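You operate a simulated robot arm through the tools that you are given. There is no shell and no other tool.

Carry out the task below with a simulated two-armed robot. There is one attempt and no reset: what you move stays moved.

## Task
Pick up the jar labelled "Soya" from the shelf of the sample bench with one hand, pass it to the other hand and put it in the to press tray. Set down upright: jar.

It is judged by the outcome, as a careful person would: the job done as asked, and still so three seconds after it is handed in. It fails if anything else is knocked over, pushed out of place, dropped, spilled or broken.

## Robot
Two 7-joint arms with two-finger parallel grippers on one trunk, on a base that drives. Base frame: it is fixed to the floor where the robot stands at the start and does not move with it; the origin is under the middle of the robot, x ahead of it, y to its left, z up. Lengths are in mm, angles in rad, forces in N, time in s.
The left shoulder is at the start at [94, 101, 856], the right one opposite. With the tool pointing down near the work surface each hand reaches from about 100 to 500 mm from the robot's upright axis, wherever it stands, measured 20 degrees to its own side. Places, roughly: jar [-1500, -1250, 500]; to press tray (20x13 cm) [-1220, -1180, 800]. Payload 2.4 kg a hand.
Tool frame (each hand has its own): the origin (TCP) lies between the finger pads and is the grasp point; the fingertips stand 24 mm ahead of it; z points along the fingers, y is the line along which they close. Largest opening 68 mm; finger width 17, thickness 10; the body of the gripper, 40 by 70 mm, starts 41 mm behind the TCP.
Orientation is told as [roll, pitch, yaw] about the base's x, y, z axes, in that order, counted from this pose: with the fingers straight down and closing along the base's y, the tool's x points along the base's -x, its y along +y and its z along -z.

## Interface
- The arms move only by the tool send_rows. It takes "left_rows", "right_rows" or both (then of equal length, played together; a hand with none holds still); each is a list of rows, each an object of numbers (a shift or turn left out is 0, a gripper value left out holds the last): "rx", "ry", "rz": the turn, a rotation vector about the base's x, y, z in rad; "x", "y", "z": the shift along the base's x, y, z in mm; "gripper": the opening, from 0 (shut) to 1 (fully open). In form: [{"rx": .., "ry": .., "rz": .., "x": .., "y": .., "z": .., "gripper": ..}, ...]. A call has 1 to 20 rows; each row shifts and turns the commanded pose from where the row before left it. Each row takes 0.2 s and may step no farther than 50 mm and 0.15 rad from the row before; otherwise, or with a gripper value out of range, the whole call is refused. A pose out of reach is approached as far as the arm can. The call stops where the force on the tool passes 40 N (or 10 N more than at its start, if that is more) or the arm is blocked; 0.2 s more then pass. The fingers move at their own pace (about 72 mm/s each) and stop on an object; they squeeze with about 38 N. The grip force told is the motor's: it shows also when the fingers shut on nothing. Time passes only in rows, and 0.2 s behind the last, so rows that do not move let the fingers close. The reply holds the time, the measured pose of the TCP, the force on the tool along the base axes, the opening and the grip force, in the units named above and with some noise, with the torque about the TCP (base axes, N m) and any sound that the robot's microphone picked up.
- Cameras (640 x 400 px; columns grow to the right, rows downward): "scene" is now at [195, 11, 1007.3]; the picture's right is [0.11, -0.99, 0.00], its down [-0.62, -0.07, -0.78] and it looks along [0.77, 0.09, -0.63] (base axes); focal length 214 px, centre (320, 200). "left" rides on the left gripper at [84, -11, -75] in its tool frame; the picture's right is [0.13, 0.99, 0.00], its down [-0.60, 0.08, -0.79] and it looks along [-0.79, 0.10, 0.61] (tool axes); focal length 251 px, centre (320, 200). "right" rides on the right gripper at [84, 11, -75] in its tool frame; the picture's right is [-0.13, 0.99, 0.00], its down [-0.60, -0.08, -0.79] and it looks along [-0.79, -0.10, 0.61] (tool axes); focal length 251 px, centre (320, 200). There is no depth. A picture from a camera that has moved, and an enlarged one, comes with that camera's place and axes in the base frame and with its lens.
- get_image(camera): a new picture of that camera. The clock stands still meanwhile.
- lift_body(by): slides the trunk up (or, below 0, down) by that many mm; the arms and the scene camera ride with it, the base frame stays. It gives what a move gives, with no picture.
- base_move(legs): drives the robot by 1 to 6 legs, each [ahead, left, turn to the left] in mm, mm and rad, along the robot's own axes; the way and the turn of a leg run together, so that a leg with both is an arc; at most 1500 mm and 3.142 rad a leg. The arms and the cameras ride along, it lands a little off, and it stops where it bumps. It gives what a move gives.
- head_to(pan, tilt): turns the head with the scene camera to pan (to the left, within 1.501 rad either way) and tilt (down, from -0.506 to 1.204), counted from straight ahead of the robot. It gives what a move gives.
- close_up(camera, box): a new picture of the part [left, top, right, bottom] of that camera's present view, enlarged. The clock stands still meanwhile.
- sign_off(): hands the job in; it is judged then, once.

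Nothing tells you exact positions but the pictures and the camera data. Unless the task says otherwise, let go and move clear before handing in.

The tools are called after "Call:" as name(argument=value, ...) on one line, values as JSON. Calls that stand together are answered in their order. send_rows: Moves the arms, as the interface text tells. Its arguments: {"type":"object","properties":{"left_rows":{"type":"array"},"right_rows":{"type":"array"}},"required":[]} The other tools are called the same way: lift_body (by) slides the trunk up or down; base_move (legs) drives the base; head_to (pan, tilt) turns the head that bears the scene camera; get_image (camera) takes a picture; close_up (camera, box) takes an enlarged picture of a part of a camera's view; sign_off () hands the job in.

At the start:

```text
time_s: 0.0
left_ee_pos: [412.1, 183.5, 655.7]
left_tool_rot: [0.002, -0.001, -0.001]
left_contact_force: [0.4, 0.1, -0.6]
left_moment: [0.0, 0.01, 0.0]
left_opening: 68.0
left_finger_force: 0.1
right_ee_pos: [390.5, -138.8, 665.1]
right_tool_rot: [0.0, 0.001, 0.001]
right_contact_force: [-0.2, 0.1, -0.2]
right_moment: [0.01, -0.01, -0.03]
right_opening: 68.1
right_finger_force: 0.1
trunk travel left (down, up): [-75.0, 775.0]
robot x, y, heading: [3.6, -1.1, 0.002]
head pan, tilt: [0.112, 0.675]
```

scene: 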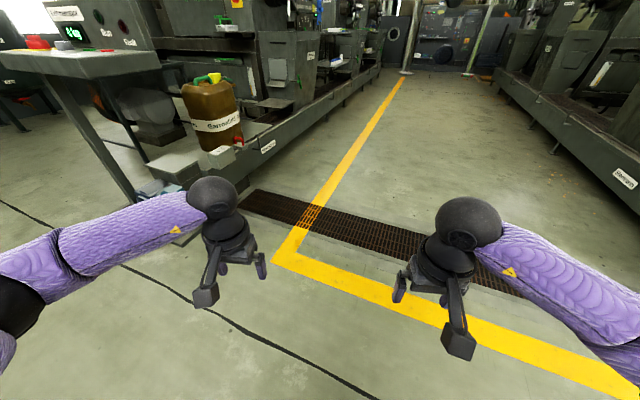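
right: 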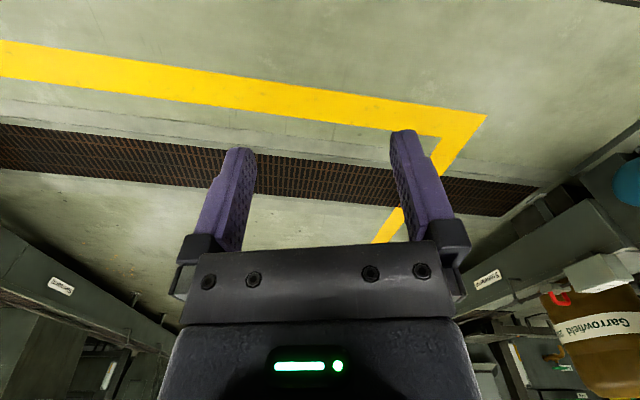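
left: 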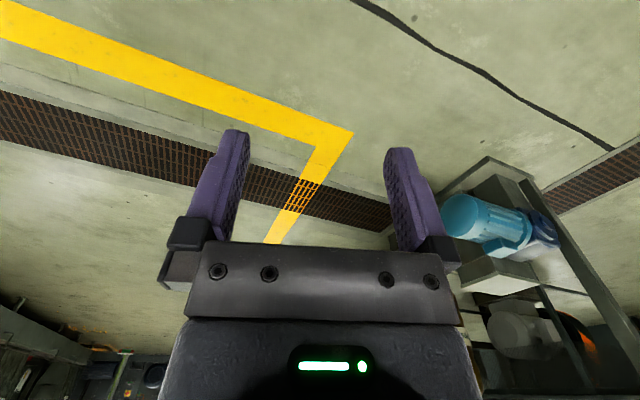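

I see a factory floor ahead with no bench in front of me; the jar and tray are behind me to the right. I will look to the right first, to see what is in the way before driving.

Call:
head_to(pan=-1.5, tilt=0.5)

```text
time_s: 1.7
left_ee_pos: [414.5, 182.4, 655.6]
left_tool_rot: [0.001, -0.001, -0.001]
left_contact_force: [-0.8, -0.3, -1.0]
left_moment: [0.0, 0.01, -0.02]
left_opening: 68.0
left_finger_force: 0.0
right_ee_pos: [391.3, -139.8, 665.1]
right_tool_rot: [0.0, 0.0, -0.001]
right_contact_force: [-0.4, 0.0, 1.0]
right_moment: [0.01, 0.02, 0.01]
right_opening: 68.1
right_finger_force: 0.0
trunk travel left (down, up): [-75.0, 775.0]
robot x, y, heading: [-1.7, 0.7, 0.0]
head pan, tilt: [-1.499, 0.499]
```

Call:
get_image(camera="scene")

```text
taken
camera scene: at [116.2, -89.3, 1023.0], right [-1.0, -0.07, 0.0], down [-0.03, 0.48, -0.88], along [0.06, -0.88, -0.48], focal length 214 px, centre (320, 200)
```

scene: 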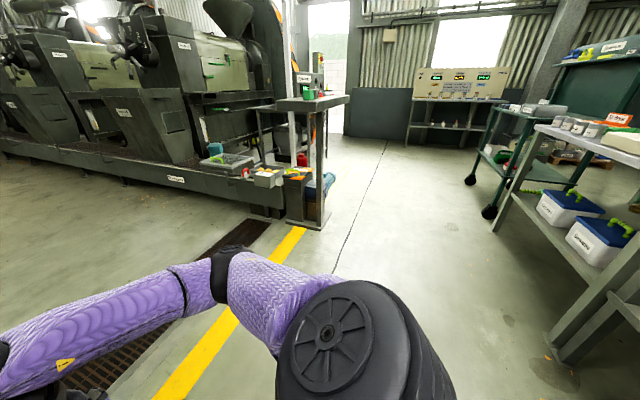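

The sample bench seems to be the grey table at the right edge of the picture, with a nearest leg near [-850, -630]; nothing is within arm reach of me. I will turn on the spot to the right to face it, then look.

Call:
base_move(legs=[[0, 0, -2.0]])

Call:
head_to(pan=-0.4, tilt=0.4)

Call:
get_image(camera="scene")

```text
time_s: 6.8
left_ee_pos: [-2.0, -451.8, 655.8]
left_tool_rot: [0.0, 0.0, -1.993]
left_contact_force: [-0.3, -0.5, -0.5]
left_moment: [-0.01, -0.02, -0.03]
left_opening: 68.2
left_finger_force: 0.2
right_ee_pos: [-287.9, -299.8, 663.7]
right_tool_rot: [0.0, -0.002, -1.994]
right_contact_force: [0.1, -0.5, 0.6]
right_moment: [0.0, 0.0, 0.04]
right_opening: 68.0
right_finger_force: 0.0
trunk travel left (down, up): [-75.0, 775.0]
robot x, y, heading: [-0.6, -0.8, -1.993]
head pan, tilt: [-1.499, 0.499]
```

```text
time_s: 8.2
left_ee_pos: [-2.5, -451.2, 656.2]
left_tool_rot: [0.0, 0.0, -1.994]
left_contact_force: [-0.1, 0.6, -0.5]
left_moment: [0.0, -0.01, 0.03]
left_opening: 68.0
left_finger_force: 0.1
right_ee_pos: [-287.1, -300.4, 665.2]
right_tool_rot: [0.001, -0.002, -1.992]
right_contact_force: [0.0, -0.6, -0.5]
right_moment: [0.0, 0.0, -0.02]
right_opening: 67.9
right_finger_force: 0.1
trunk travel left (down, up): [-75.0, 775.0]
robot x, y, heading: [-3.0, 3.1, -1.995]
head pan, tilt: [-0.4, 0.4]
```

```text
taken
camera scene: at [-115.2, -163.0, 1032.1], right [-0.68, 0.73, 0.0], down [0.29, 0.26, -0.92], along [-0.68, -0.63, -0.39], focal length 214 px, centre (320, 200)
```

scene: 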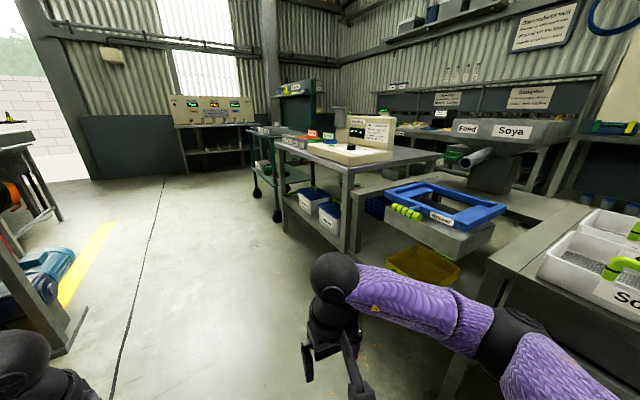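

I see a grey bench with an instrument on it in the middle, a green trolley behind, and other tables to the right. I will enlarge parts to read the labels.

Call:
close_up(camera="scene", box=[240, 80, 460, 220])

Call:
close_up(camera="scene", box=[420, 80, 640, 220])

Call:
close_up(camera="scene", box=[260, 170, 420, 270])

```text
2.86 times, centred on (350, 150) of scene
camera zoom: at [-115.2, -163.0, 1032.1], right [-0.68, 0.73, 0.0], down [0.29, 0.26, -0.92], along [-0.68, -0.63, -0.39], focal length 613 px, centre (234, 343)
```

zoom: 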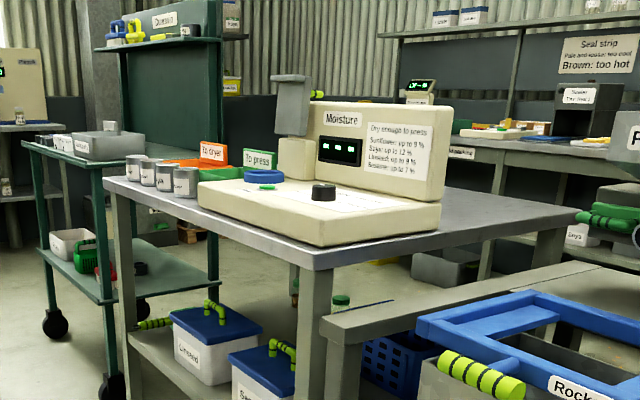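

```text
2.86 times, centred on (530, 150) of scene
camera zoom: at [-115.2, -163.0, 1032.1], right [-0.68, 0.73, 0.0], down [0.29, 0.26, -0.92], along [-0.68, -0.63, -0.39], focal length 613 px, centre (-280, 343)
```

zoom: 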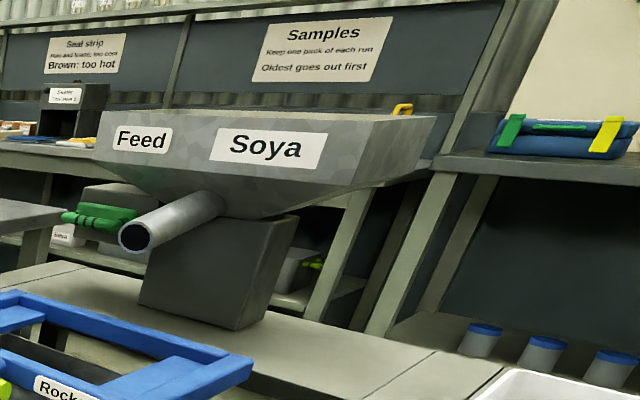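

```text
4.00 times, centred on (340, 220) of scene
camera zoom: at [-115.2, -163.0, 1032.1], right [-0.68, 0.73, 0.0], down [0.29, 0.26, -0.92], along [-0.68, -0.63, -0.39], focal length 858 px, centre (240, 120)
```

zoom: 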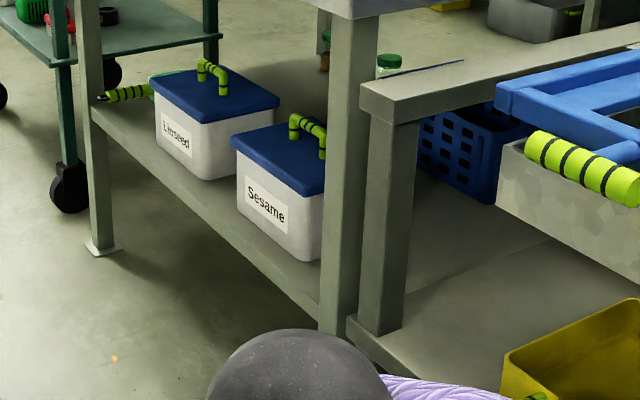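

I take the "Sample bench" to be the grey table with the Moisture instrument: top near z 790, front edge from about [-870, -690] to [-1125, -1570], green "To press" tray on top and a lower shelf underneath. I will drive along its open front side, keeping about 650 mm off, and turn to face it.

Call:
base_move(legs=[[1450, 217, 0], [0, 0, -1.4]])

Call:
head_to(pan=0.0, tilt=0.5)

Call:
get_image(camera="scene")

Call:
get_image(camera="right")

Call:
get_image(camera="left")

```text
time_s: 18.9
left_ee_pos: [-829.9, -1508.2, 653.9]
left_tool_rot: [0.0, 0.0, 2.919]
left_contact_force: [-0.2, -0.5, -0.4]
left_moment: [-0.01, 0.01, 0.0]
left_opening: 67.6
left_finger_force: 0.0
right_ee_pos: [-737.2, -1200.0, 665.0]
right_tool_rot: [0.0, 0.001, 2.918]
right_contact_force: [0.1, 0.8, -0.5]
right_moment: [-0.02, 0.02, 0.0]
right_opening: 67.6
right_finger_force: 0.1
trunk travel left (down, up): [-75.0, 775.0]
robot x, y, heading: [-389.5, -1422.2, 2.923]
head pan, tilt: [-0.4, 0.4]
```

```text
time_s: 19.8
left_ee_pos: [-828.9, -1509.5, 656.1]
left_tool_rot: [0.001, -0.001, 2.919]
left_contact_force: [-0.3, -0.8, 0.3]
left_moment: [0.0, 0.02, 0.01]
left_opening: 68.1
left_finger_force: 0.0
right_ee_pos: [-735.4, -1200.1, 664.9]
right_tool_rot: [0.0, 0.001, 2.918]
right_contact_force: [0.6, -1.8, 0.0]
right_moment: [0.0, -0.01, -0.02]
right_opening: 67.9
right_finger_force: 0.1
trunk travel left (down, up): [-75.0, 775.0]
robot x, y, heading: [-387.9, -1421.2, 2.925]
head pan, tilt: [0.0, 0.499]
```

```text
taken
camera scene: at [-585.0, -1375.5, 1023.0], right [0.22, 0.97, 0.0], down [0.47, -0.11, -0.88], along [-0.86, 0.2, -0.48], focal length 214 px, centre (320, 200)
```

scene: 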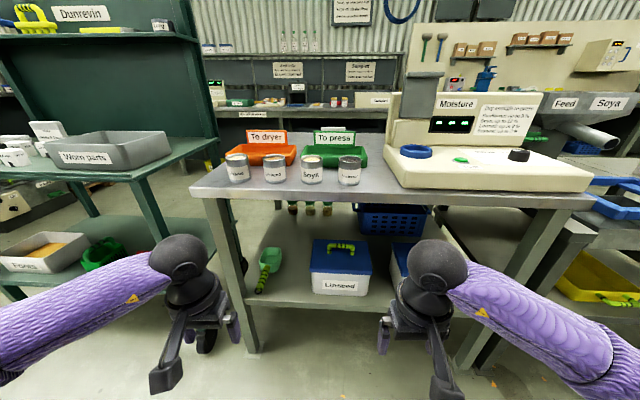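

```text
taken
camera right: at [-655.9, -1228.2, 739.4], right [-0.35, -0.94, 0.0], down [-0.57, 0.21, 0.79], along [-0.74, 0.27, -0.61], focal length 251 px, centre (320, 200)
```

right: 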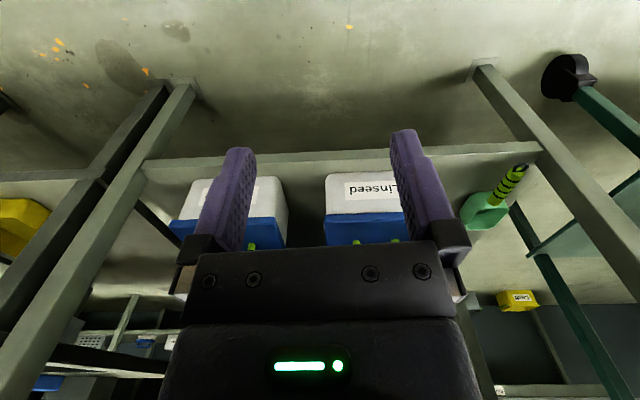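

```text
taken
camera left: at [-746.1, -1518.2, 730.9], right [-0.09, -1.0, 0.0], down [-0.61, 0.06, 0.79], along [-0.79, 0.07, -0.61], focal length 251 px, centre (320, 200)
```

left: 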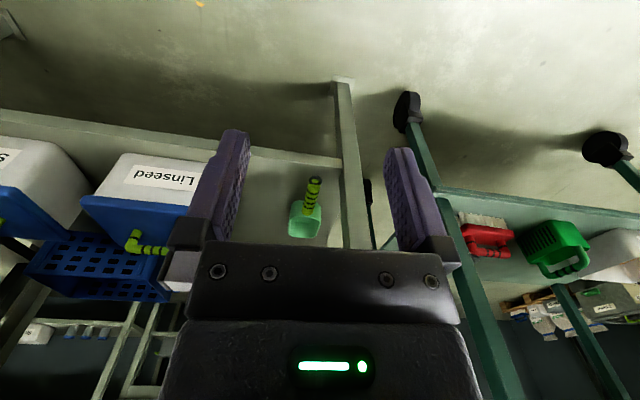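

I see the To dryer (orange) and To press (green) trays at the back of the bench top, four cups in front of them, and something green-lidded on a shelf behind, below the top. I will enlarge that.

Call:
close_up(camera="scene", box=[210, 110, 390, 225])

Call:
close_up(camera="scene", box=[240, 190, 400, 290])

Call:
close_up(camera="left", box=[0, 180, 220, 320])

```text
3.48 times, centred on (300, 168) of scene
camera zoom: at [-585.0, -1375.5, 1023.0], right [0.22, 0.97, 0.0], down [0.47, -0.11, -0.88], along [-0.86, 0.2, -0.48], focal length 746 px, centre (390, 313)
```

zoom: 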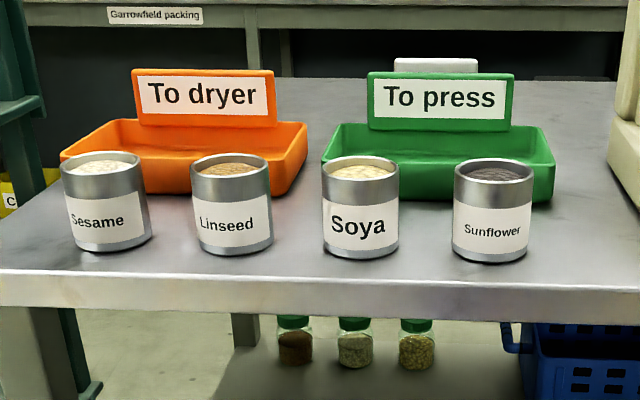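

```text
4.00 times, centred on (320, 240) of scene
camera zoom: at [-585.0, -1375.5, 1023.0], right [0.22, 0.97, 0.0], down [0.47, -0.11, -0.88], along [-0.86, 0.2, -0.48], focal length 858 px, centre (320, 40)
```

zoom: 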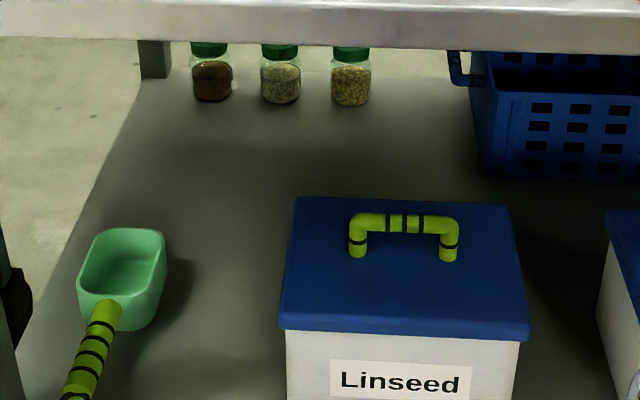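

```text
2.86 times, centred on (110, 250) of left
camera zoom: at [-746.1, -1518.2, 730.9], right [-0.09, -1.0, 0.0], down [-0.61, 0.06, 0.79], along [-0.79, 0.07, -0.61], focal length 718 px, centre (920, 57)
```

zoom: 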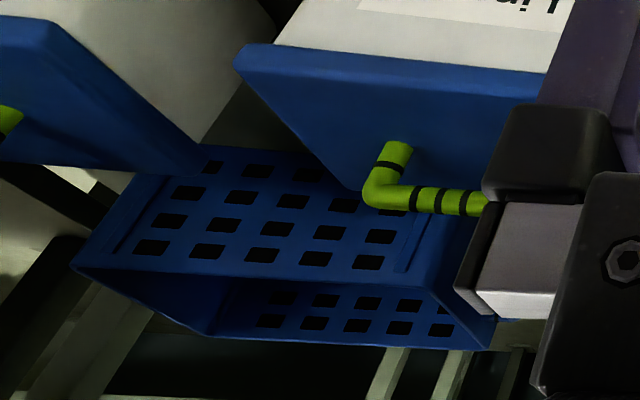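

Three green-lidded jars stand at the back of the lower shelf (about z 343, roughly x -1600 to -1660), with their labels not facing me, so I need to see them from behind. I will look around for a way to the back of the bench.

Call:
head_to(pan=0.9, tilt=0.35)

Call:
get_image(camera="scene")

Call:
head_to(pan=-0.9, tilt=0.35)

Call:
get_image(camera="scene")

```text
time_s: 21.0
left_ee_pos: [-830.6, -1509.5, 656.6]
left_tool_rot: [0.0, 0.0, 2.919]
left_contact_force: [-0.7, -0.5, 0.4]
left_moment: [-0.02, -0.01, -0.03]
left_opening: 68.1
left_finger_force: 0.1
right_ee_pos: [-737.2, -1199.3, 665.0]
right_tool_rot: [0.0, 0.001, 2.917]
right_contact_force: [0.7, 0.4, -0.1]
right_moment: [-0.01, 0.0, 0.0]
right_opening: 68.3
right_finger_force: 0.0
trunk travel left (down, up): [-75.0, 775.0]
robot x, y, heading: [-385.7, -1423.8, 2.918]
head pan, tilt: [0.901, 0.351]
```

```text
taken
camera scene: at [-568.9, -1454.1, 1036.7], right [-0.63, 0.78, 0.0], down [0.27, 0.21, -0.94], along [-0.73, -0.59, -0.34], focal length 214 px, centre (320, 200)
```

scene: 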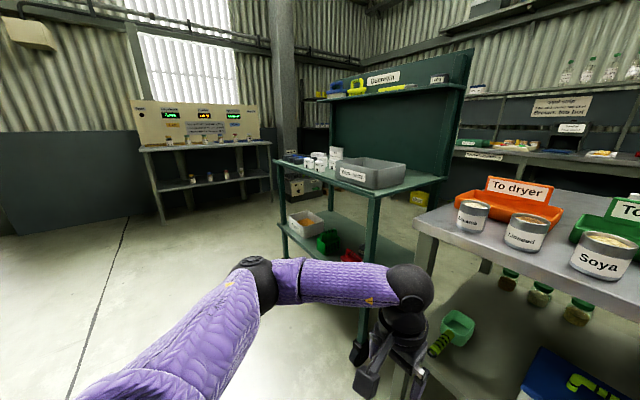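

```text
time_s: 22.8
left_ee_pos: [-828.5, -1508.7, 654.9]
left_tool_rot: [0.001, 0.001, 2.918]
left_contact_force: [0.1, -0.8, -0.3]
left_moment: [0.0, -0.03, 0.03]
left_opening: 67.7
left_finger_force: 0.1
right_ee_pos: [-737.2, -1199.4, 664.3]
right_tool_rot: [0.001, -0.002, 2.918]
right_contact_force: [-0.2, -0.4, 0.0]
right_moment: [-0.02, 0.0, -0.02]
right_opening: 68.2
right_finger_force: 0.0
trunk travel left (down, up): [-75.0, 775.0]
robot x, y, heading: [-385.0, -1419.1, 2.916]
head pan, tilt: [-0.901, 0.351]
```

```text
taken
camera scene: at [-536.5, -1311.8, 1036.7], right [0.9, 0.43, 0.0], down [0.15, -0.31, -0.94], along [-0.41, 0.85, -0.34], focal length 214 px, centre (320, 200)
```

scene: 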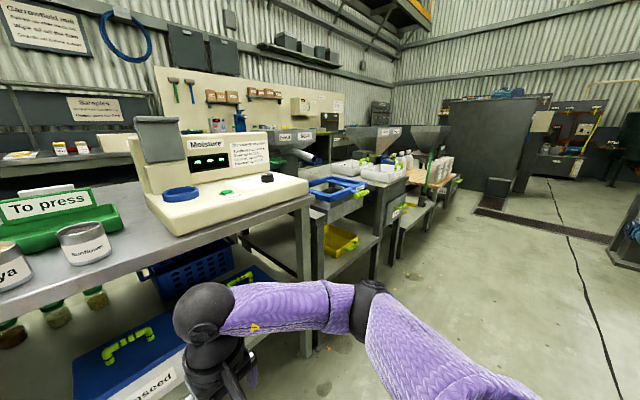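

The jars are also seen in these two views below the bench edge. I will look closer at them from here before planning a route round the trolley.

Call:
close_up(camera="scene", box=[0, 270, 128, 350])

Call:
head_to(pan=0.3, tilt=0.5)

Call:
close_up(camera="scene", box=[330, 190, 458, 270])

Call:
get_image(camera="scene")

```text
5.00 times, centred on (64, 310) of scene
camera zoom: at [-536.5, -1311.8, 1036.7], right [0.9, 0.43, 0.0], down [0.15, -0.31, -0.94], along [-0.41, 0.85, -0.34], focal length 1072 px, centre (1600, -350)
```

zoom: 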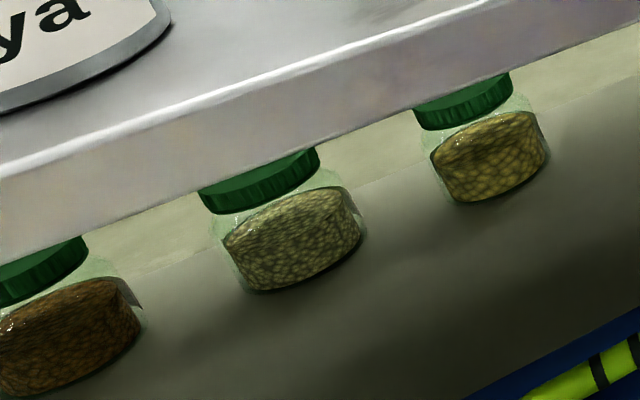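

```text
time_s: 24.2
left_ee_pos: [-827.7, -1508.8, 655.9]
left_tool_rot: [0.0, 0.0, 2.918]
left_contact_force: [0.1, 0.6, -0.8]
left_moment: [-0.04, -0.01, 0.05]
left_opening: 68.2
left_finger_force: 0.1
right_ee_pos: [-736.1, -1200.1, 665.1]
right_tool_rot: [-0.001, 0.0, 2.919]
right_contact_force: [-0.3, 0.4, 0.3]
right_moment: [-0.01, -0.02, 0.01]
right_opening: 68.4
right_finger_force: 0.0
trunk travel left (down, up): [-75.0, 775.0]
robot x, y, heading: [-384.7, -1423.1, 2.915]
head pan, tilt: [0.3, 0.499]
```

```text
5.00 times, centred on (394, 230) of scene
camera zoom: at [-587.0, -1402.7, 1023.0], right [-0.08, 1.0, 0.0], down [0.48, 0.04, -0.88], along [-0.88, -0.07, -0.48], focal length 1072 px, centre (-50, 50)
```

zoom: 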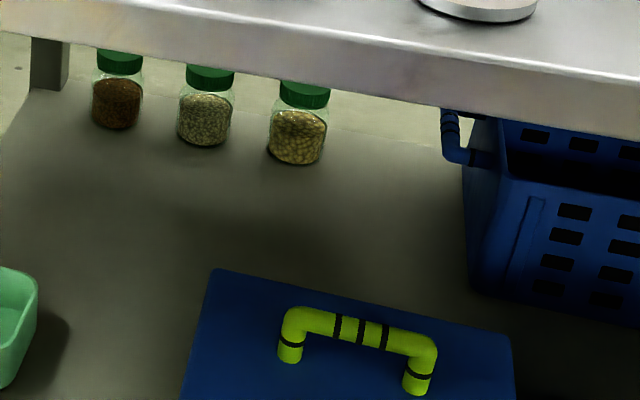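

```text
taken
camera scene: at [-587.0, -1402.7, 1023.0], right [-0.08, 1.0, 0.0], down [0.48, 0.04, -0.88], along [-0.88, -0.07, -0.48], focal length 214 px, centre (320, 200)
```

scene: 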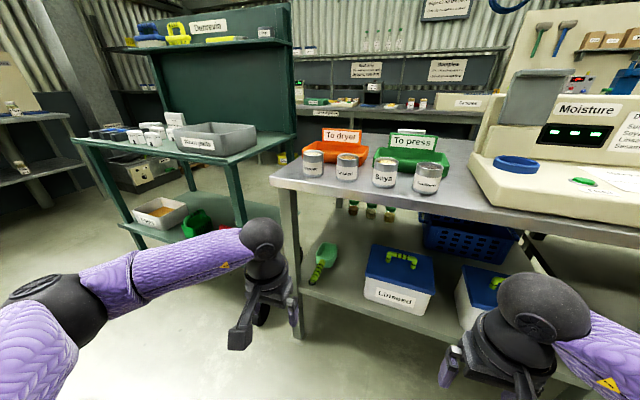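

The three jars show no label from this side, so the labels must face the back. I will drive left past the trolley, keeping the same distance, and look for the aisle behind the bench.

Call:
base_move(legs=[[-50, 1500, 0], [0, 400, 0]])

Call:
head_to(pan=-0.4, tilt=0.4)

Call:
get_image(camera="scene")

Call:
head_to(pan=0.4, tilt=0.4)

Call:
get_image(camera="scene")

```text
refused: leg 1 is longer than a leg can be; nothing moved
```

```text
time_s: 25.2
left_ee_pos: [-829.5, -1508.8, 655.1]
left_tool_rot: [0.0, 0.0, 2.917]
left_contact_force: [-0.3, 0.2, -0.2]
left_moment: [0.0, 0.01, -0.02]
left_opening: 67.9
left_finger_force: 0.0
right_ee_pos: [-736.8, -1199.4, 665.8]
right_tool_rot: [0.0, -0.001, 2.917]
right_contact_force: [-0.2, 0.3, -0.3]
right_moment: [0.02, 0.02, 0.01]
right_opening: 68.2
right_finger_force: 0.0
trunk travel left (down, up): [-75.0, 775.0]
robot x, y, heading: [-388.0, -1422.8, 2.918]
head pan, tilt: [-0.4, 0.4]
```

```text
taken
camera scene: at [-571.5, -1341.8, 1032.1], right [0.58, 0.81, 0.0], down [0.32, -0.23, -0.92], along [-0.75, 0.54, -0.39], focal length 214 px, centre (320, 200)
```

scene: 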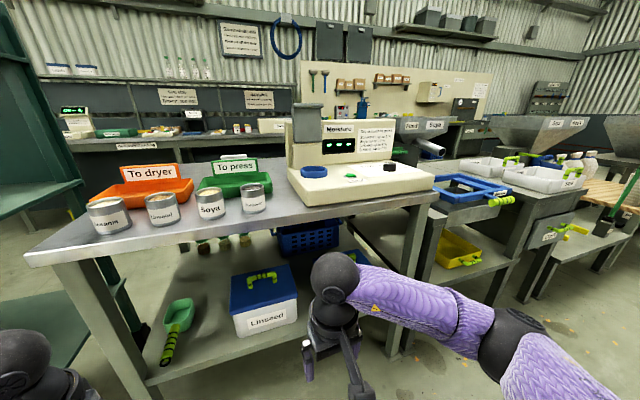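

```text
time_s: 26.4
left_ee_pos: [-829.7, -1507.6, 655.7]
left_tool_rot: [-0.001, 0.0, 2.918]
left_contact_force: [0.4, -0.1, 0.1]
left_moment: [0.01, 0.03, -0.04]
left_opening: 67.9
left_finger_force: 0.0
right_ee_pos: [-737.2, -1200.0, 664.4]
right_tool_rot: [0.0, -0.001, 2.916]
right_contact_force: [-0.5, 0.1, -0.3]
right_moment: [0.0, 0.01, 0.0]
right_opening: 67.9
right_finger_force: 0.1
trunk travel left (down, up): [-75.0, 775.0]
robot x, y, heading: [-389.1, -1421.6, 2.916]
head pan, tilt: [0.4, 0.4]
```

```text
taken
camera scene: at [-587.5, -1411.9, 1032.1], right [-0.17, 0.98, 0.0], down [0.38, 0.07, -0.92], along [-0.91, -0.16, -0.39], focal length 214 px, centre (320, 200)
```

scene: 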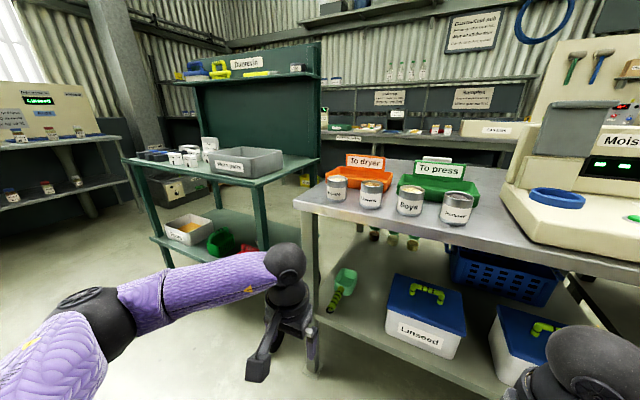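

The way to the left in front of the trolley is clear floor. I will drive left in shorter legs past the trolley.

Call:
base_move(legs=[[-50, 1450, 0], [0, 450, 0]])

Call:
head_to(pan=-0.4, tilt=0.4)

Call:
get_image(camera="scene")

Call:
head_to(pan=0.5, tilt=0.4)

Call:
get_image(camera="scene")

```text
time_s: 35.9
left_ee_pos: [-1231.2, -3364.2, 655.7]
left_tool_rot: [-0.001, 0.0, 2.896]
left_contact_force: [-0.2, 0.5, 0.7]
left_moment: [0.01, -0.02, -0.02]
left_opening: 67.9
left_finger_force: 0.1
right_ee_pos: [-1131.4, -3056.7, 664.2]
right_tool_rot: [0.001, -0.001, 2.896]
right_contact_force: [-0.6, 0.1, 0.0]
right_moment: [0.01, -0.02, 0.01]
right_opening: 67.9
right_finger_force: 0.1
trunk travel left (down, up): [-75.0, 775.0]
robot x, y, heading: [-787.6, -3289.5, 2.899]
head pan, tilt: [0.4, 0.4]
```

```text
time_s: 37.0
left_ee_pos: [-1231.9, -3363.4, 654.5]
left_tool_rot: [0.001, 0.0, 2.896]
left_contact_force: [0.4, 0.6, -0.4]
left_moment: [0.04, -0.01, -0.03]
left_opening: 68.1
left_finger_force: 0.2
right_ee_pos: [-1130.1, -3057.0, 664.5]
right_tool_rot: [0.0, -0.001, 2.896]
right_contact_force: [0.2, -0.6, 0.2]
right_moment: [-0.02, 0.0, -0.02]
right_opening: 68.1
right_finger_force: 0.1
trunk travel left (down, up): [-75.0, 775.0]
robot x, y, heading: [-783.6, -3286.0, 2.897]
head pan, tilt: [-0.4, 0.4]
```

```text
taken
camera scene: at [-969.2, -3202.5, 1032.1], right [0.6, 0.8, 0.0], down [0.31, -0.23, -0.92], along [-0.74, 0.55, -0.39], focal length 214 px, centre (320, 200)
```

scene: 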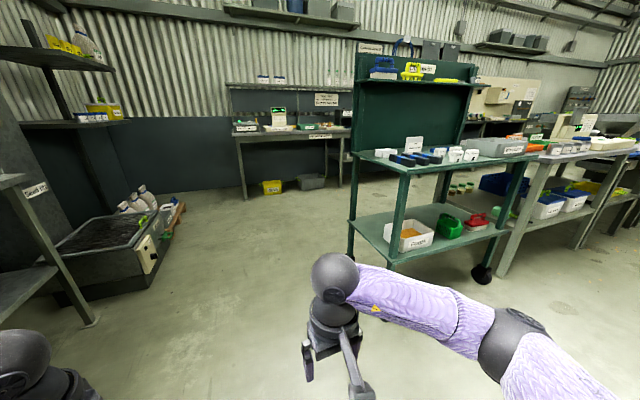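

```text
time_s: 38.2
left_ee_pos: [-1230.7, -3364.0, 655.5]
left_tool_rot: [0.0, -0.001, 2.895]
left_contact_force: [-0.1, 0.1, -0.3]
left_moment: [-0.01, 0.0, -0.03]
left_opening: 67.9
left_finger_force: 0.0
right_ee_pos: [-1131.0, -3056.3, 663.5]
right_tool_rot: [0.001, 0.001, 2.895]
right_contact_force: [-0.7, 0.1, -0.7]
right_moment: [0.02, -0.01, -0.02]
right_opening: 67.9
right_finger_force: 0.0
trunk travel left (down, up): [-75.0, 775.0]
robot x, y, heading: [-789.3, -3286.2, 2.895]
head pan, tilt: [0.499, 0.4]
```

```text
taken
camera scene: at [-984.9, -3281.3, 1032.1], right [-0.25, 0.97, 0.0], down [0.38, 0.1, -0.92], along [-0.89, -0.23, -0.39], focal length 214 px, centre (320, 200)
```

scene: 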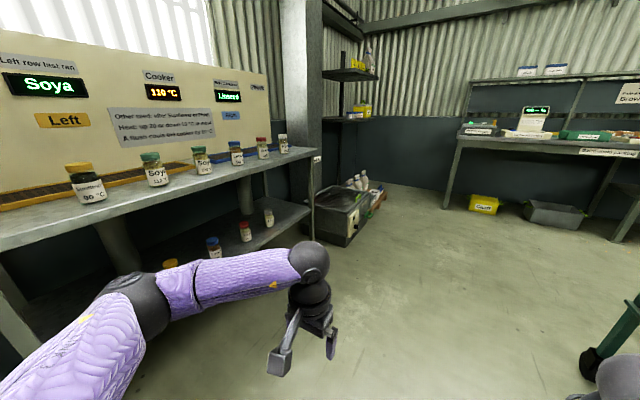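

There is a wide clear aisle (about 1.4 m) between the back of the trolley and bench and the wall counter. I will drive ahead past the trolley's left end, turn round in the open floor there, and look again.

Call:
base_move(legs=[[1450, 0, 0]])

Call:
head_to(pan=-0.8, tilt=0.4)

Call:
get_image(camera="scene")

Call:
head_to(pan=0.5, tilt=0.5)

Call:
get_image(camera="scene")

```text
time_s: 45.3
left_ee_pos: [-2613.8, -3022.5, 655.5]
left_tool_rot: [0.0, -0.001, 2.903]
left_contact_force: [0.0, 0.2, -0.1]
left_moment: [0.02, -0.01, 0.02]
left_opening: 67.9
left_finger_force: 0.1
right_ee_pos: [-2515.8, -2716.2, 664.6]
right_tool_rot: [-0.001, -0.002, 2.901]
right_contact_force: [0.0, -0.4, -0.5]
right_moment: [0.0, -0.01, 0.02]
right_opening: 67.9
right_finger_force: 0.2
trunk travel left (down, up): [-75.0, 775.0]
robot x, y, heading: [-2169.1, -2945.7, 2.902]
head pan, tilt: [0.499, 0.4]
```

```text
time_s: 46.8
left_ee_pos: [-2613.2, -3023.0, 655.6]
left_tool_rot: [0.0, 0.0, 2.903]
left_contact_force: [0.3, -0.1, -0.2]
left_moment: [-0.01, 0.01, 0.0]
left_opening: 68.0
left_finger_force: 0.1
right_ee_pos: [-2516.0, -2715.3, 663.7]
right_tool_rot: [0.0, -0.001, 2.902]
right_contact_force: [0.5, 0.3, -0.8]
right_moment: [0.0, -0.04, 0.05]
right_opening: 68.1
right_finger_force: 0.1
trunk travel left (down, up): [-75.0, 775.0]
robot x, y, heading: [-2166.4, -2940.5, 2.898]
head pan, tilt: [-0.799, 0.4]
```

```text
taken
camera scene: at [-2325.4, -2835.8, 1032.1], right [0.86, 0.51, 0.0], down [0.2, -0.34, -0.92], along [-0.47, 0.79, -0.39], focal length 214 px, centre (320, 200)
```

scene: 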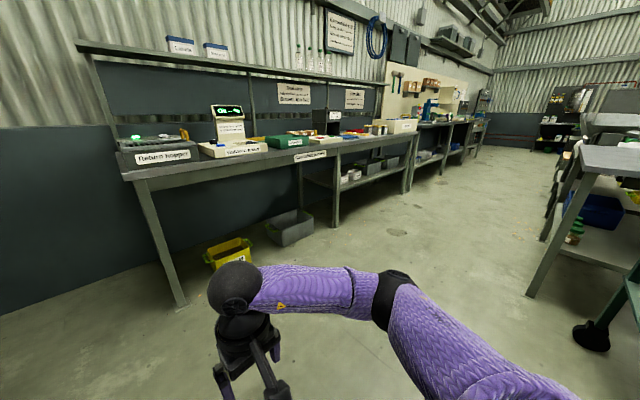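

```text
time_s: 48.3
left_ee_pos: [-2613.3, -3022.6, 655.5]
left_tool_rot: [0.0, 0.001, 2.901]
left_contact_force: [-0.6, 0.0, 0.5]
left_moment: [-0.01, 0.01, 0.02]
left_opening: 67.8
left_finger_force: 0.0
right_ee_pos: [-2514.9, -2715.8, 665.6]
right_tool_rot: [0.0, 0.001, 2.9]
right_contact_force: [0.1, -0.3, 0.3]
right_moment: [0.0, 0.0, -0.04]
right_opening: 67.9
right_finger_force: 0.1
trunk travel left (down, up): [-75.0, 775.0]
robot x, y, heading: [-2168.9, -2944.4, 2.901]
head pan, tilt: [0.499, 0.499]
```

```text
taken
camera scene: at [-2366.3, -2939.0, 1023.0], right [-0.26, 0.97, 0.0], down [0.46, 0.12, -0.88], along [-0.85, -0.22, -0.48], focal length 214 px, centre (320, 200)
```

scene: 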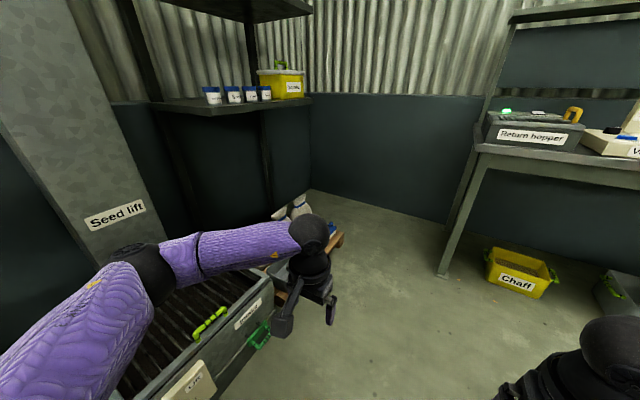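

The aisle behind the bench is clear all the way along. I will go diagonally into the middle of the aisle and turn round there to face the back of the bench.

Call:
base_move(legs=[[750, -500, 0], [0, 0, -3.14]])

Call:
head_to(pan=0.6, tilt=0.4)

Call:
get_image(camera="scene")

```text
time_s: 60.3
left_ee_pos: [-2332.8, -2200.0, 656.6]
left_tool_rot: [0.001, -0.001, -0.236]
left_contact_force: [-0.2, 0.6, 0.3]
left_moment: [0.03, 0.02, 0.0]
left_opening: 68.1
left_finger_force: 0.0
right_ee_pos: [-2430.0, -2507.6, 664.5]
right_tool_rot: [-0.001, 0.001, -0.238]
right_contact_force: [0.0, -0.6, -0.5]
right_moment: [0.05, 0.0, 0.0]
right_opening: 67.7
right_finger_force: 0.1
trunk travel left (down, up): [-75.0, 775.0]
robot x, y, heading: [-2773.8, -2278.7, -0.236]
head pan, tilt: [0.499, 0.499]
```

```text
time_s: 61.0
left_ee_pos: [-2332.8, -2200.2, 654.4]
left_tool_rot: [0.0, 0.0, -0.237]
left_contact_force: [0.0, -0.4, -0.1]
left_moment: [0.01, -0.04, -0.01]
left_opening: 67.9
left_finger_force: 0.0
right_ee_pos: [-2429.7, -2508.3, 664.8]
right_tool_rot: [0.0, -0.001, -0.236]
right_contact_force: [0.0, 0.0, -0.5]
right_moment: [-0.01, -0.02, -0.01]
right_opening: 68.2
right_finger_force: 0.0
trunk travel left (down, up): [-75.0, 775.0]
robot x, y, heading: [-2780.6, -2279.5, -0.234]
head pan, tilt: [0.6, 0.4]
```

```text
taken
camera scene: at [-2583.9, -2273.1, 1032.1], right [0.36, -0.93, 0.0], down [-0.36, -0.14, -0.92], along [0.86, 0.33, -0.39], focal length 214 px, centre (320, 200)
```

scene: 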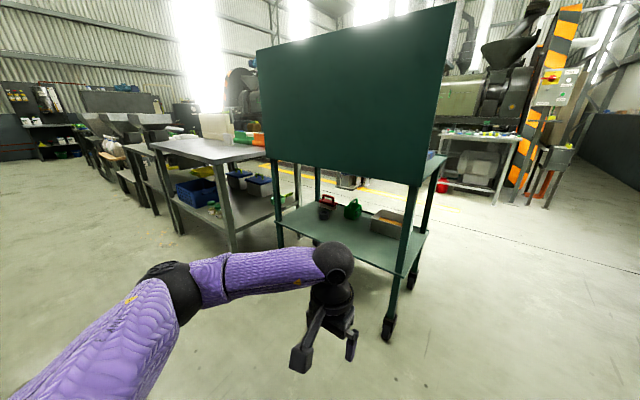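

The way left behind the bench is clear. I will drive left about 1300 mm to stand behind the jars.

Call:
base_move(legs=[[0, 1300, -0.03]])

Call:
head_to(pan=0.0, tilt=0.5)

Call:
get_image(camera="scene")

```text
time_s: 67.6
left_ee_pos: [-2006.8, -941.6, 655.4]
left_tool_rot: [-0.001, 0.001, -0.264]
left_contact_force: [0.6, 0.3, -0.1]
left_moment: [-0.01, 0.0, -0.02]
left_opening: 68.0
left_finger_force: 0.1
right_ee_pos: [-2110.8, -1246.7, 664.8]
right_tool_rot: [0.001, -0.001, -0.264]
right_contact_force: [0.0, 0.2, 0.3]
right_moment: [-0.01, 0.02, -0.02]
right_opening: 67.9
right_finger_force: 0.0
trunk travel left (down, up): [-75.0, 775.0]
robot x, y, heading: [-2453.1, -1010.7, -0.261]
head pan, tilt: [0.6, 0.4]
```

```text
time_s: 68.6
left_ee_pos: [-2005.5, -941.6, 655.3]
left_tool_rot: [-0.001, 0.001, -0.263]
left_contact_force: [0.0, 0.4, -0.3]
left_moment: [0.0, 0.0, 0.0]
left_opening: 67.7
left_finger_force: 0.1
right_ee_pos: [-2111.3, -1247.4, 663.7]
right_tool_rot: [0.0, 0.0, -0.262]
right_contact_force: [-0.1, 0.4, 0.0]
right_moment: [-0.01, 0.04, 0.0]
right_opening: 68.0
right_finger_force: 0.1
trunk travel left (down, up): [-75.0, 775.0]
robot x, y, heading: [-2453.4, -1007.4, -0.267]
head pan, tilt: [0.0, 0.499]
```

```text
taken
camera scene: at [-2259.0, -1062.6, 1023.0], right [-0.26, -0.97, 0.0], down [-0.46, 0.12, -0.88], along [0.85, -0.23, -0.48], focal length 214 px, centre (320, 200)
```

scene: 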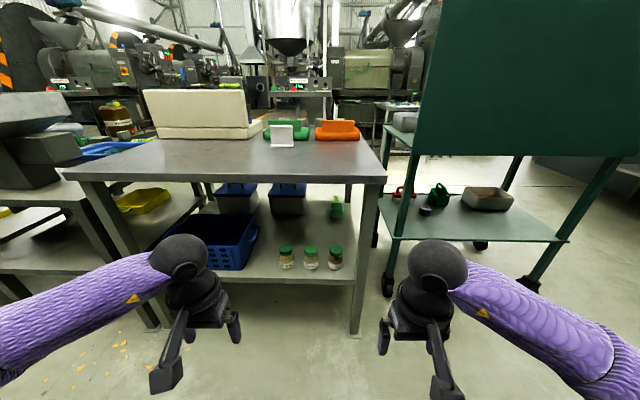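

I am now facing the back of the bench, with the three jars near the back edge of the shelf. I will enlarge them to read the labels, and the tray too.

Call:
close_up(camera="scene", box=[262, 230, 358, 290])

Call:
close_up(camera="scene", box=[210, 100, 402, 220])

Call:
get_image(camera="right")

Call:
get_image(camera="left")

```text
6.67 times, centred on (310, 260) of scene
camera zoom: at [-2259.0, -1062.6, 1023.0], right [-0.26, -0.97, 0.0], down [-0.46, 0.12, -0.88], along [0.85, -0.23, -0.48], focal length 1430 px, centre (387, -200)
```

zoom: 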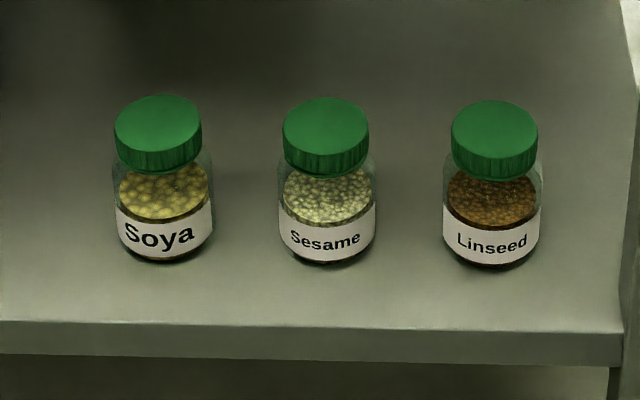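

```text
3.33 times, centred on (306, 160) of scene
camera zoom: at [-2259.0, -1062.6, 1023.0], right [-0.26, -0.97, 0.0], down [-0.46, 0.12, -0.88], along [0.85, -0.23, -0.48], focal length 715 px, centre (367, 333)
```

zoom: 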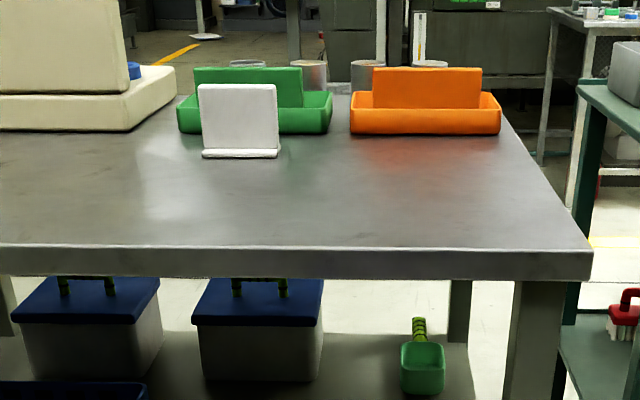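

```text
taken
camera right: at [-2188.6, -1214.7, 739.4], right [0.38, 0.92, 0.0], down [0.56, -0.23, 0.79], along [0.73, -0.3, -0.61], focal length 251 px, centre (320, 200)
```

right: 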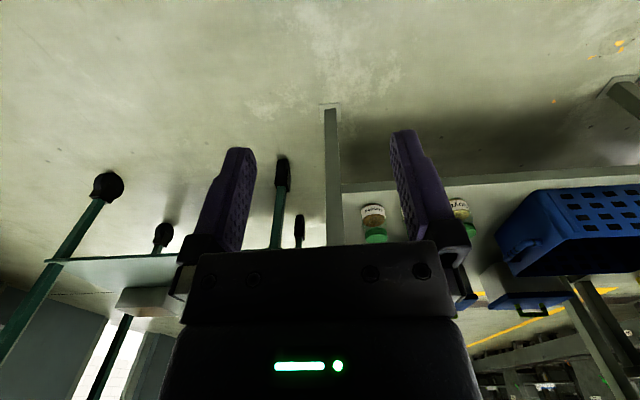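

```text
taken
camera left: at [-2091.5, -932.4, 730.8], right [0.13, 0.99, 0.0], down [0.6, -0.08, 0.79], along [0.79, -0.11, -0.61], focal length 251 px, centre (320, 200)
```

left: 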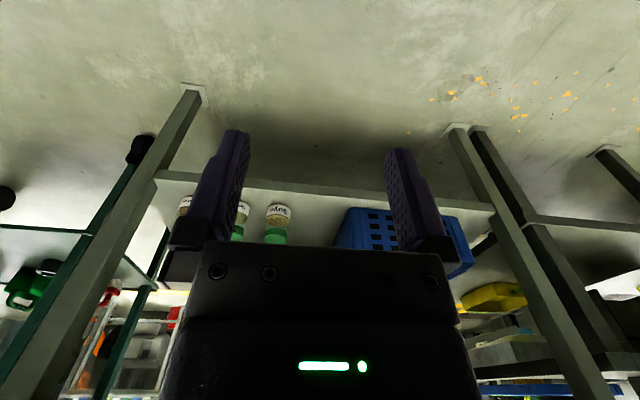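

The left-hand jar seen from here is "Soya" (yellow beans), standing at about [-1586, -1100], base z about 343, lid top about 442, roughly 60 mm wide. I will look down to see how large my own base is before approaching.

Call:
head_to(pan=0.0, tilt=1.2)

Call:
get_image(camera="scene")

```text
time_s: 69.7
left_ee_pos: [-2006.5, -941.7, 655.9]
left_tool_rot: [0.001, -0.001, -0.263]
left_contact_force: [-0.8, -0.3, -0.1]
left_moment: [0.03, -0.04, -0.02]
left_opening: 68.1
left_finger_force: 0.0
right_ee_pos: [-2111.4, -1246.5, 665.4]
right_tool_rot: [0.0, 0.001, -0.263]
right_contact_force: [0.8, -0.1, 0.4]
right_moment: [0.0, 0.05, -0.01]
right_opening: 68.0
right_finger_force: 0.1
trunk travel left (down, up): [-75.0, 775.0]
robot x, y, heading: [-2450.9, -1011.1, -0.269]
head pan, tilt: [0.0, 1.201]
```

```text
taken
camera scene: at [-2292.9, -1053.6, 969.3], right [-0.26, -0.97, 0.0], down [-0.9, 0.24, -0.36], along [0.35, -0.09, -0.93], focal length 214 px, centre (320, 200)
```

scene: 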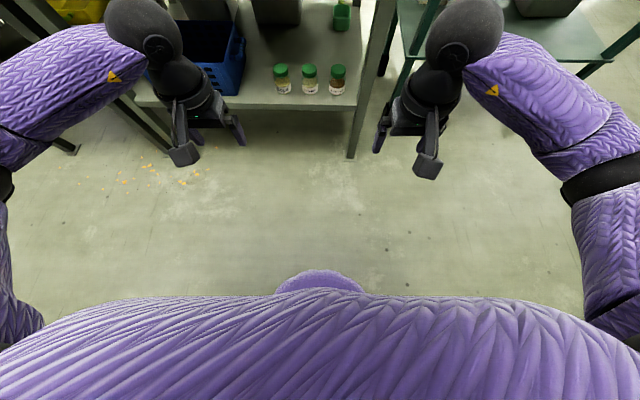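

The base reaches only about 210 mm ahead of my axis. Plan: take the jar with the right hand from behind (fingers nearly level, gripping the glass low), pass it to the left hand gripping the lid from above, then drive round to the front for the tray. First, well away from the bench, I lower the trunk and try the right hand's tilted pose, drawing the left hand back.

Call:
lift_body(by=-70)

Call:
send_rows(right_rows=[{"x": 15.4, "y": -4.2, "z": -26, "rx": -0.0373, "ry": -0.137, "gripper": 1}, {"x": 15.4, "y": -4.2, "z": -26, "rx": -0.0373, "ry": -0.137}, {"x": 15.4, "y": -4.2, "z": -26, "rx": -0.0373, "ry": -0.137}, {"x": 15.4, "y": -4.2, "z": -26, "rx": -0.0373, "ry": -0.137}, {"x": 15.4, "y": -4.2, "z": -26, "rx": -0.0373, "ry": -0.137}, {"x": 15.4, "y": -4.2, "z": -26, "rx": -0.0373, "ry": -0.137}, {"x": 15.4, "y": -4.2, "z": -26, "rx": -0.0373, "ry": -0.137}, {"x": 15.4, "y": -4.2, "z": -26, "rx": -0.0373, "ry": -0.137}, {}], left_rows=[{"x": -17.4, "y": 4.7, "gripper": 1}, {"x": -17.4, "y": 4.7}, {"x": -17.4, "y": 4.7}, {"x": -17.4, "y": 4.7}, {"x": -17.4, "y": 4.7}, {"x": -17.4, "y": 4.7}, {"x": -17.4, "y": 4.7}, {"x": -17.4, "y": 4.7}, {}])

Call:
head_to(pan=0.0, tilt=0.7)

Call:
get_image(camera="scene")

Call:
get_image(camera="right")

```text
time_s: 70.7
left_ee_pos: [-2006.4, -941.7, 586.8]
left_tool_rot: [-0.002, -0.003, -0.264]
left_contact_force: [-0.9, -0.2, 0.3]
left_moment: [0.01, 0.03, -0.01]
left_opening: 68.2
left_finger_force: 0.1
right_ee_pos: [-2111.4, -1247.2, 594.5]
right_tool_rot: [0.0, 0.0, -0.263]
right_contact_force: [-0.1, 0.1, 0.2]
right_moment: [-0.01, 0.01, 0.02]
right_opening: 68.0
right_finger_force: 0.0
trunk travel left (down, up): [-5.0, 844.0]
robot x, y, heading: [-2456.2, -1013.5, -0.263]
head pan, tilt: [0.0, 1.201]
```

```text
time_s: 72.7
left_ee_pos: [-2114.2, -909.6, 581.3]
left_tool_rot: [0.0, 0.001, -0.263]
left_contact_force: [0.3, 0.1, 1.5]
left_moment: [0.0, 0.01, -0.02]
left_opening: 68.1
left_finger_force: 0.0
left hand out of reach, approached as far as the arm can: row 7, 8
right_ee_pos: [-2040.2, -1266.3, 472.8]
right_tool_rot: [-0.002, -0.662, -0.262]
right_contact_force: [0.1, 0.2, -0.3]
right_moment: [0.03, 0.0, -0.01]
right_opening: 68.2
right_finger_force: 0.2
right hand out of reach, approached as far as the arm can: row 5, 6, 7, 8
trunk travel left (down, up): [-5.0, 844.0]
robot x, y, heading: [-2449.9, -1010.4, -0.267]
head pan, tilt: [0.0, 1.201]
```

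```text
time_s: 73.7
left_ee_pos: [-2115.0, -910.4, 581.2]
left_tool_rot: [0.0, 0.004, -0.264]
left_contact_force: [-0.7, -0.2, -0.2]
left_moment: [-0.03, 0.03, -0.02]
left_opening: 68.1
left_finger_force: 0.0
right_ee_pos: [-2040.3, -1265.9, 472.8]
right_tool_rot: [-0.002, -0.661, -0.261]
right_contact_force: [-0.4, -0.1, 0.7]
right_moment: [0.01, 0.02, -0.01]
right_opening: 68.1
right_finger_force: 0.0
trunk travel left (down, up): [-5.0, 844.0]
robot x, y, heading: [-2449.1, -1009.3, -0.261]
head pan, tilt: [0.0, 0.7]
```

```text
taken
camera scene: at [-2240.0, -1067.8, 931.8], right [-0.26, -0.97, 0.0], down [-0.62, 0.17, -0.76], along [0.74, -0.2, -0.65], focal length 214 px, centre (320, 200)
```

scene: 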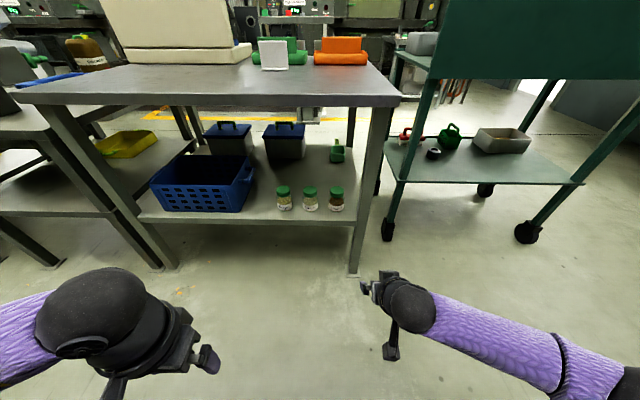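

```text
taken
camera right: at [-2144.4, -1225.8, 480.5], right [0.36, 0.93, 0.08], down [-0.03, -0.07, 1.0], along [0.93, -0.36, 0.0], focal length 251 px, centre (320, 200)
```

right: 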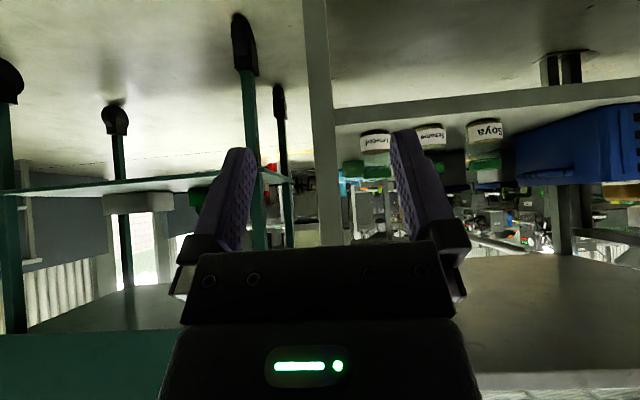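

The right arm stopped short at z 473 and a 38° tilt, so a nearly level tool that low is out of reach. I will try a steeper tool at the same place, still far from the bench, to learn what the arm can do.

Call:
send_rows(right_rows=[{"rx": 0.0373, "ry": 0.137}, {"rx": 0.0373, "ry": 0.137}, {"rx": 0.0373, "ry": 0.137}, {}])

```text
time_s: 74.7
left_ee_pos: [-2114.3, -909.7, 580.8]
left_tool_rot: [0.0, 0.003, -0.265]
left_contact_force: [-0.1, 0.1, -0.5]
left_moment: [0.04, -0.02, 0.0]
left_opening: 68.1
left_finger_force: 0.0
right_ee_pos: [-2037.8, -1266.9, 473.2]
right_tool_rot: [0.0, -0.233, -0.264]
right_contact_force: [0.4, -0.9, -0.7]
right_moment: [-0.01, 0.0, 0.0]
right_opening: 67.6
right_finger_force: 0.1
trunk travel left (down, up): [-5.0, 844.0]
robot x, y, heading: [-2455.6, -1017.0, -0.264]
head pan, tilt: [0.0, 0.7]
```

The command follows the reached pose. Now I test how low the hand goes with this steeper tilt.

Call:
send_rows(right_rows=[{"z": -20}, {"z": -20}, {"z": -20}, {"z": -20}, {}])

```text
time_s: 75.9
left_ee_pos: [-2114.0, -910.9, 580.0]
left_tool_rot: [0.0, 0.001, -0.264]
left_contact_force: [0.3, -0.2, -0.1]
left_moment: [0.01, 0.0, -0.01]
left_opening: 67.8
left_finger_force: 0.0
right_ee_pos: [-2037.8, -1267.6, 392.3]
right_tool_rot: [0.001, -0.235, -0.261]
right_contact_force: [0.4, -0.4, -0.2]
right_moment: [0.01, -0.02, -0.02]
right_opening: 67.9
right_finger_force: 0.0
trunk travel left (down, up): [-5.0, 844.0]
robot x, y, heading: [-2451.2, -1015.2, -0.263]
head pan, tilt: [0.0, 0.7]
```

It reaches z 392 easily with the steep tool. Now I tilt forward step by step here to find the limit.

Call:
send_rows(right_rows=[{"rx": -0.0263, "ry": -0.0965}, {"rx": -0.0263, "ry": -0.0965}, {"rx": -0.0263, "ry": -0.0965}, {"rx": -0.0263, "ry": -0.0965}, {"rx": -0.0263, "ry": -0.0965}, {}])

```text
time_s: 77.3
left_ee_pos: [-2113.6, -910.6, 581.6]
left_tool_rot: [-0.001, 0.002, -0.263]
left_contact_force: [-0.1, -0.7, 0.4]
left_moment: [-0.03, -0.02, -0.01]
left_opening: 67.7
left_finger_force: 0.1
right_ee_pos: [-2037.4, -1268.0, 393.4]
right_tool_rot: [-0.002, -0.587, -0.261]
right_contact_force: [-1.0, -0.2, 0.1]
right_moment: [0.01, -0.01, 0.04]
right_opening: 68.1
right_finger_force: 0.0
right hand out of reach, approached as far as the arm can: row 4, 5
trunk travel left (down, up): [-5.0, 844.0]
robot x, y, heading: [-2449.8, -1011.8, -0.262]
head pan, tilt: [0.0, 0.7]
```

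At z 393 the tilt limit is about 34°. I try the same farther from my body.

Call:
send_rows(right_rows=[{"x": 19.3, "y": -5.2}, {"x": 19.3, "y": -5.2}, {"x": 19.3, "y": -5.2}, {"x": 19.3, "y": -5.2}, {"rx": -0.0263, "ry": -0.0965}, {"rx": -0.0263, "ry": -0.0965}, {"rx": -0.0263, "ry": -0.0965}, {}])

```text
time_s: 79.1
left_ee_pos: [-2114.2, -911.6, 580.8]
left_tool_rot: [-0.001, 0.003, -0.263]
left_contact_force: [-0.6, 1.0, 0.2]
left_moment: [0.01, -0.02, 0.04]
left_opening: 68.2
left_finger_force: 0.0
right_ee_pos: [-1958.9, -1283.7, 394.0]
right_tool_rot: [0.002, -0.717, -0.262]
right_contact_force: [-0.7, 0.1, 0.3]
right_moment: [0.0, -0.01, -0.01]
right_opening: 68.1
right_finger_force: 0.0
right hand out of reach, approached as far as the arm can: row 6, 7
trunk travel left (down, up): [-5.0, 844.0]
robot x, y, heading: [-2454.3, -1012.7, -0.264]
head pan, tilt: [0.0, 0.7]
```

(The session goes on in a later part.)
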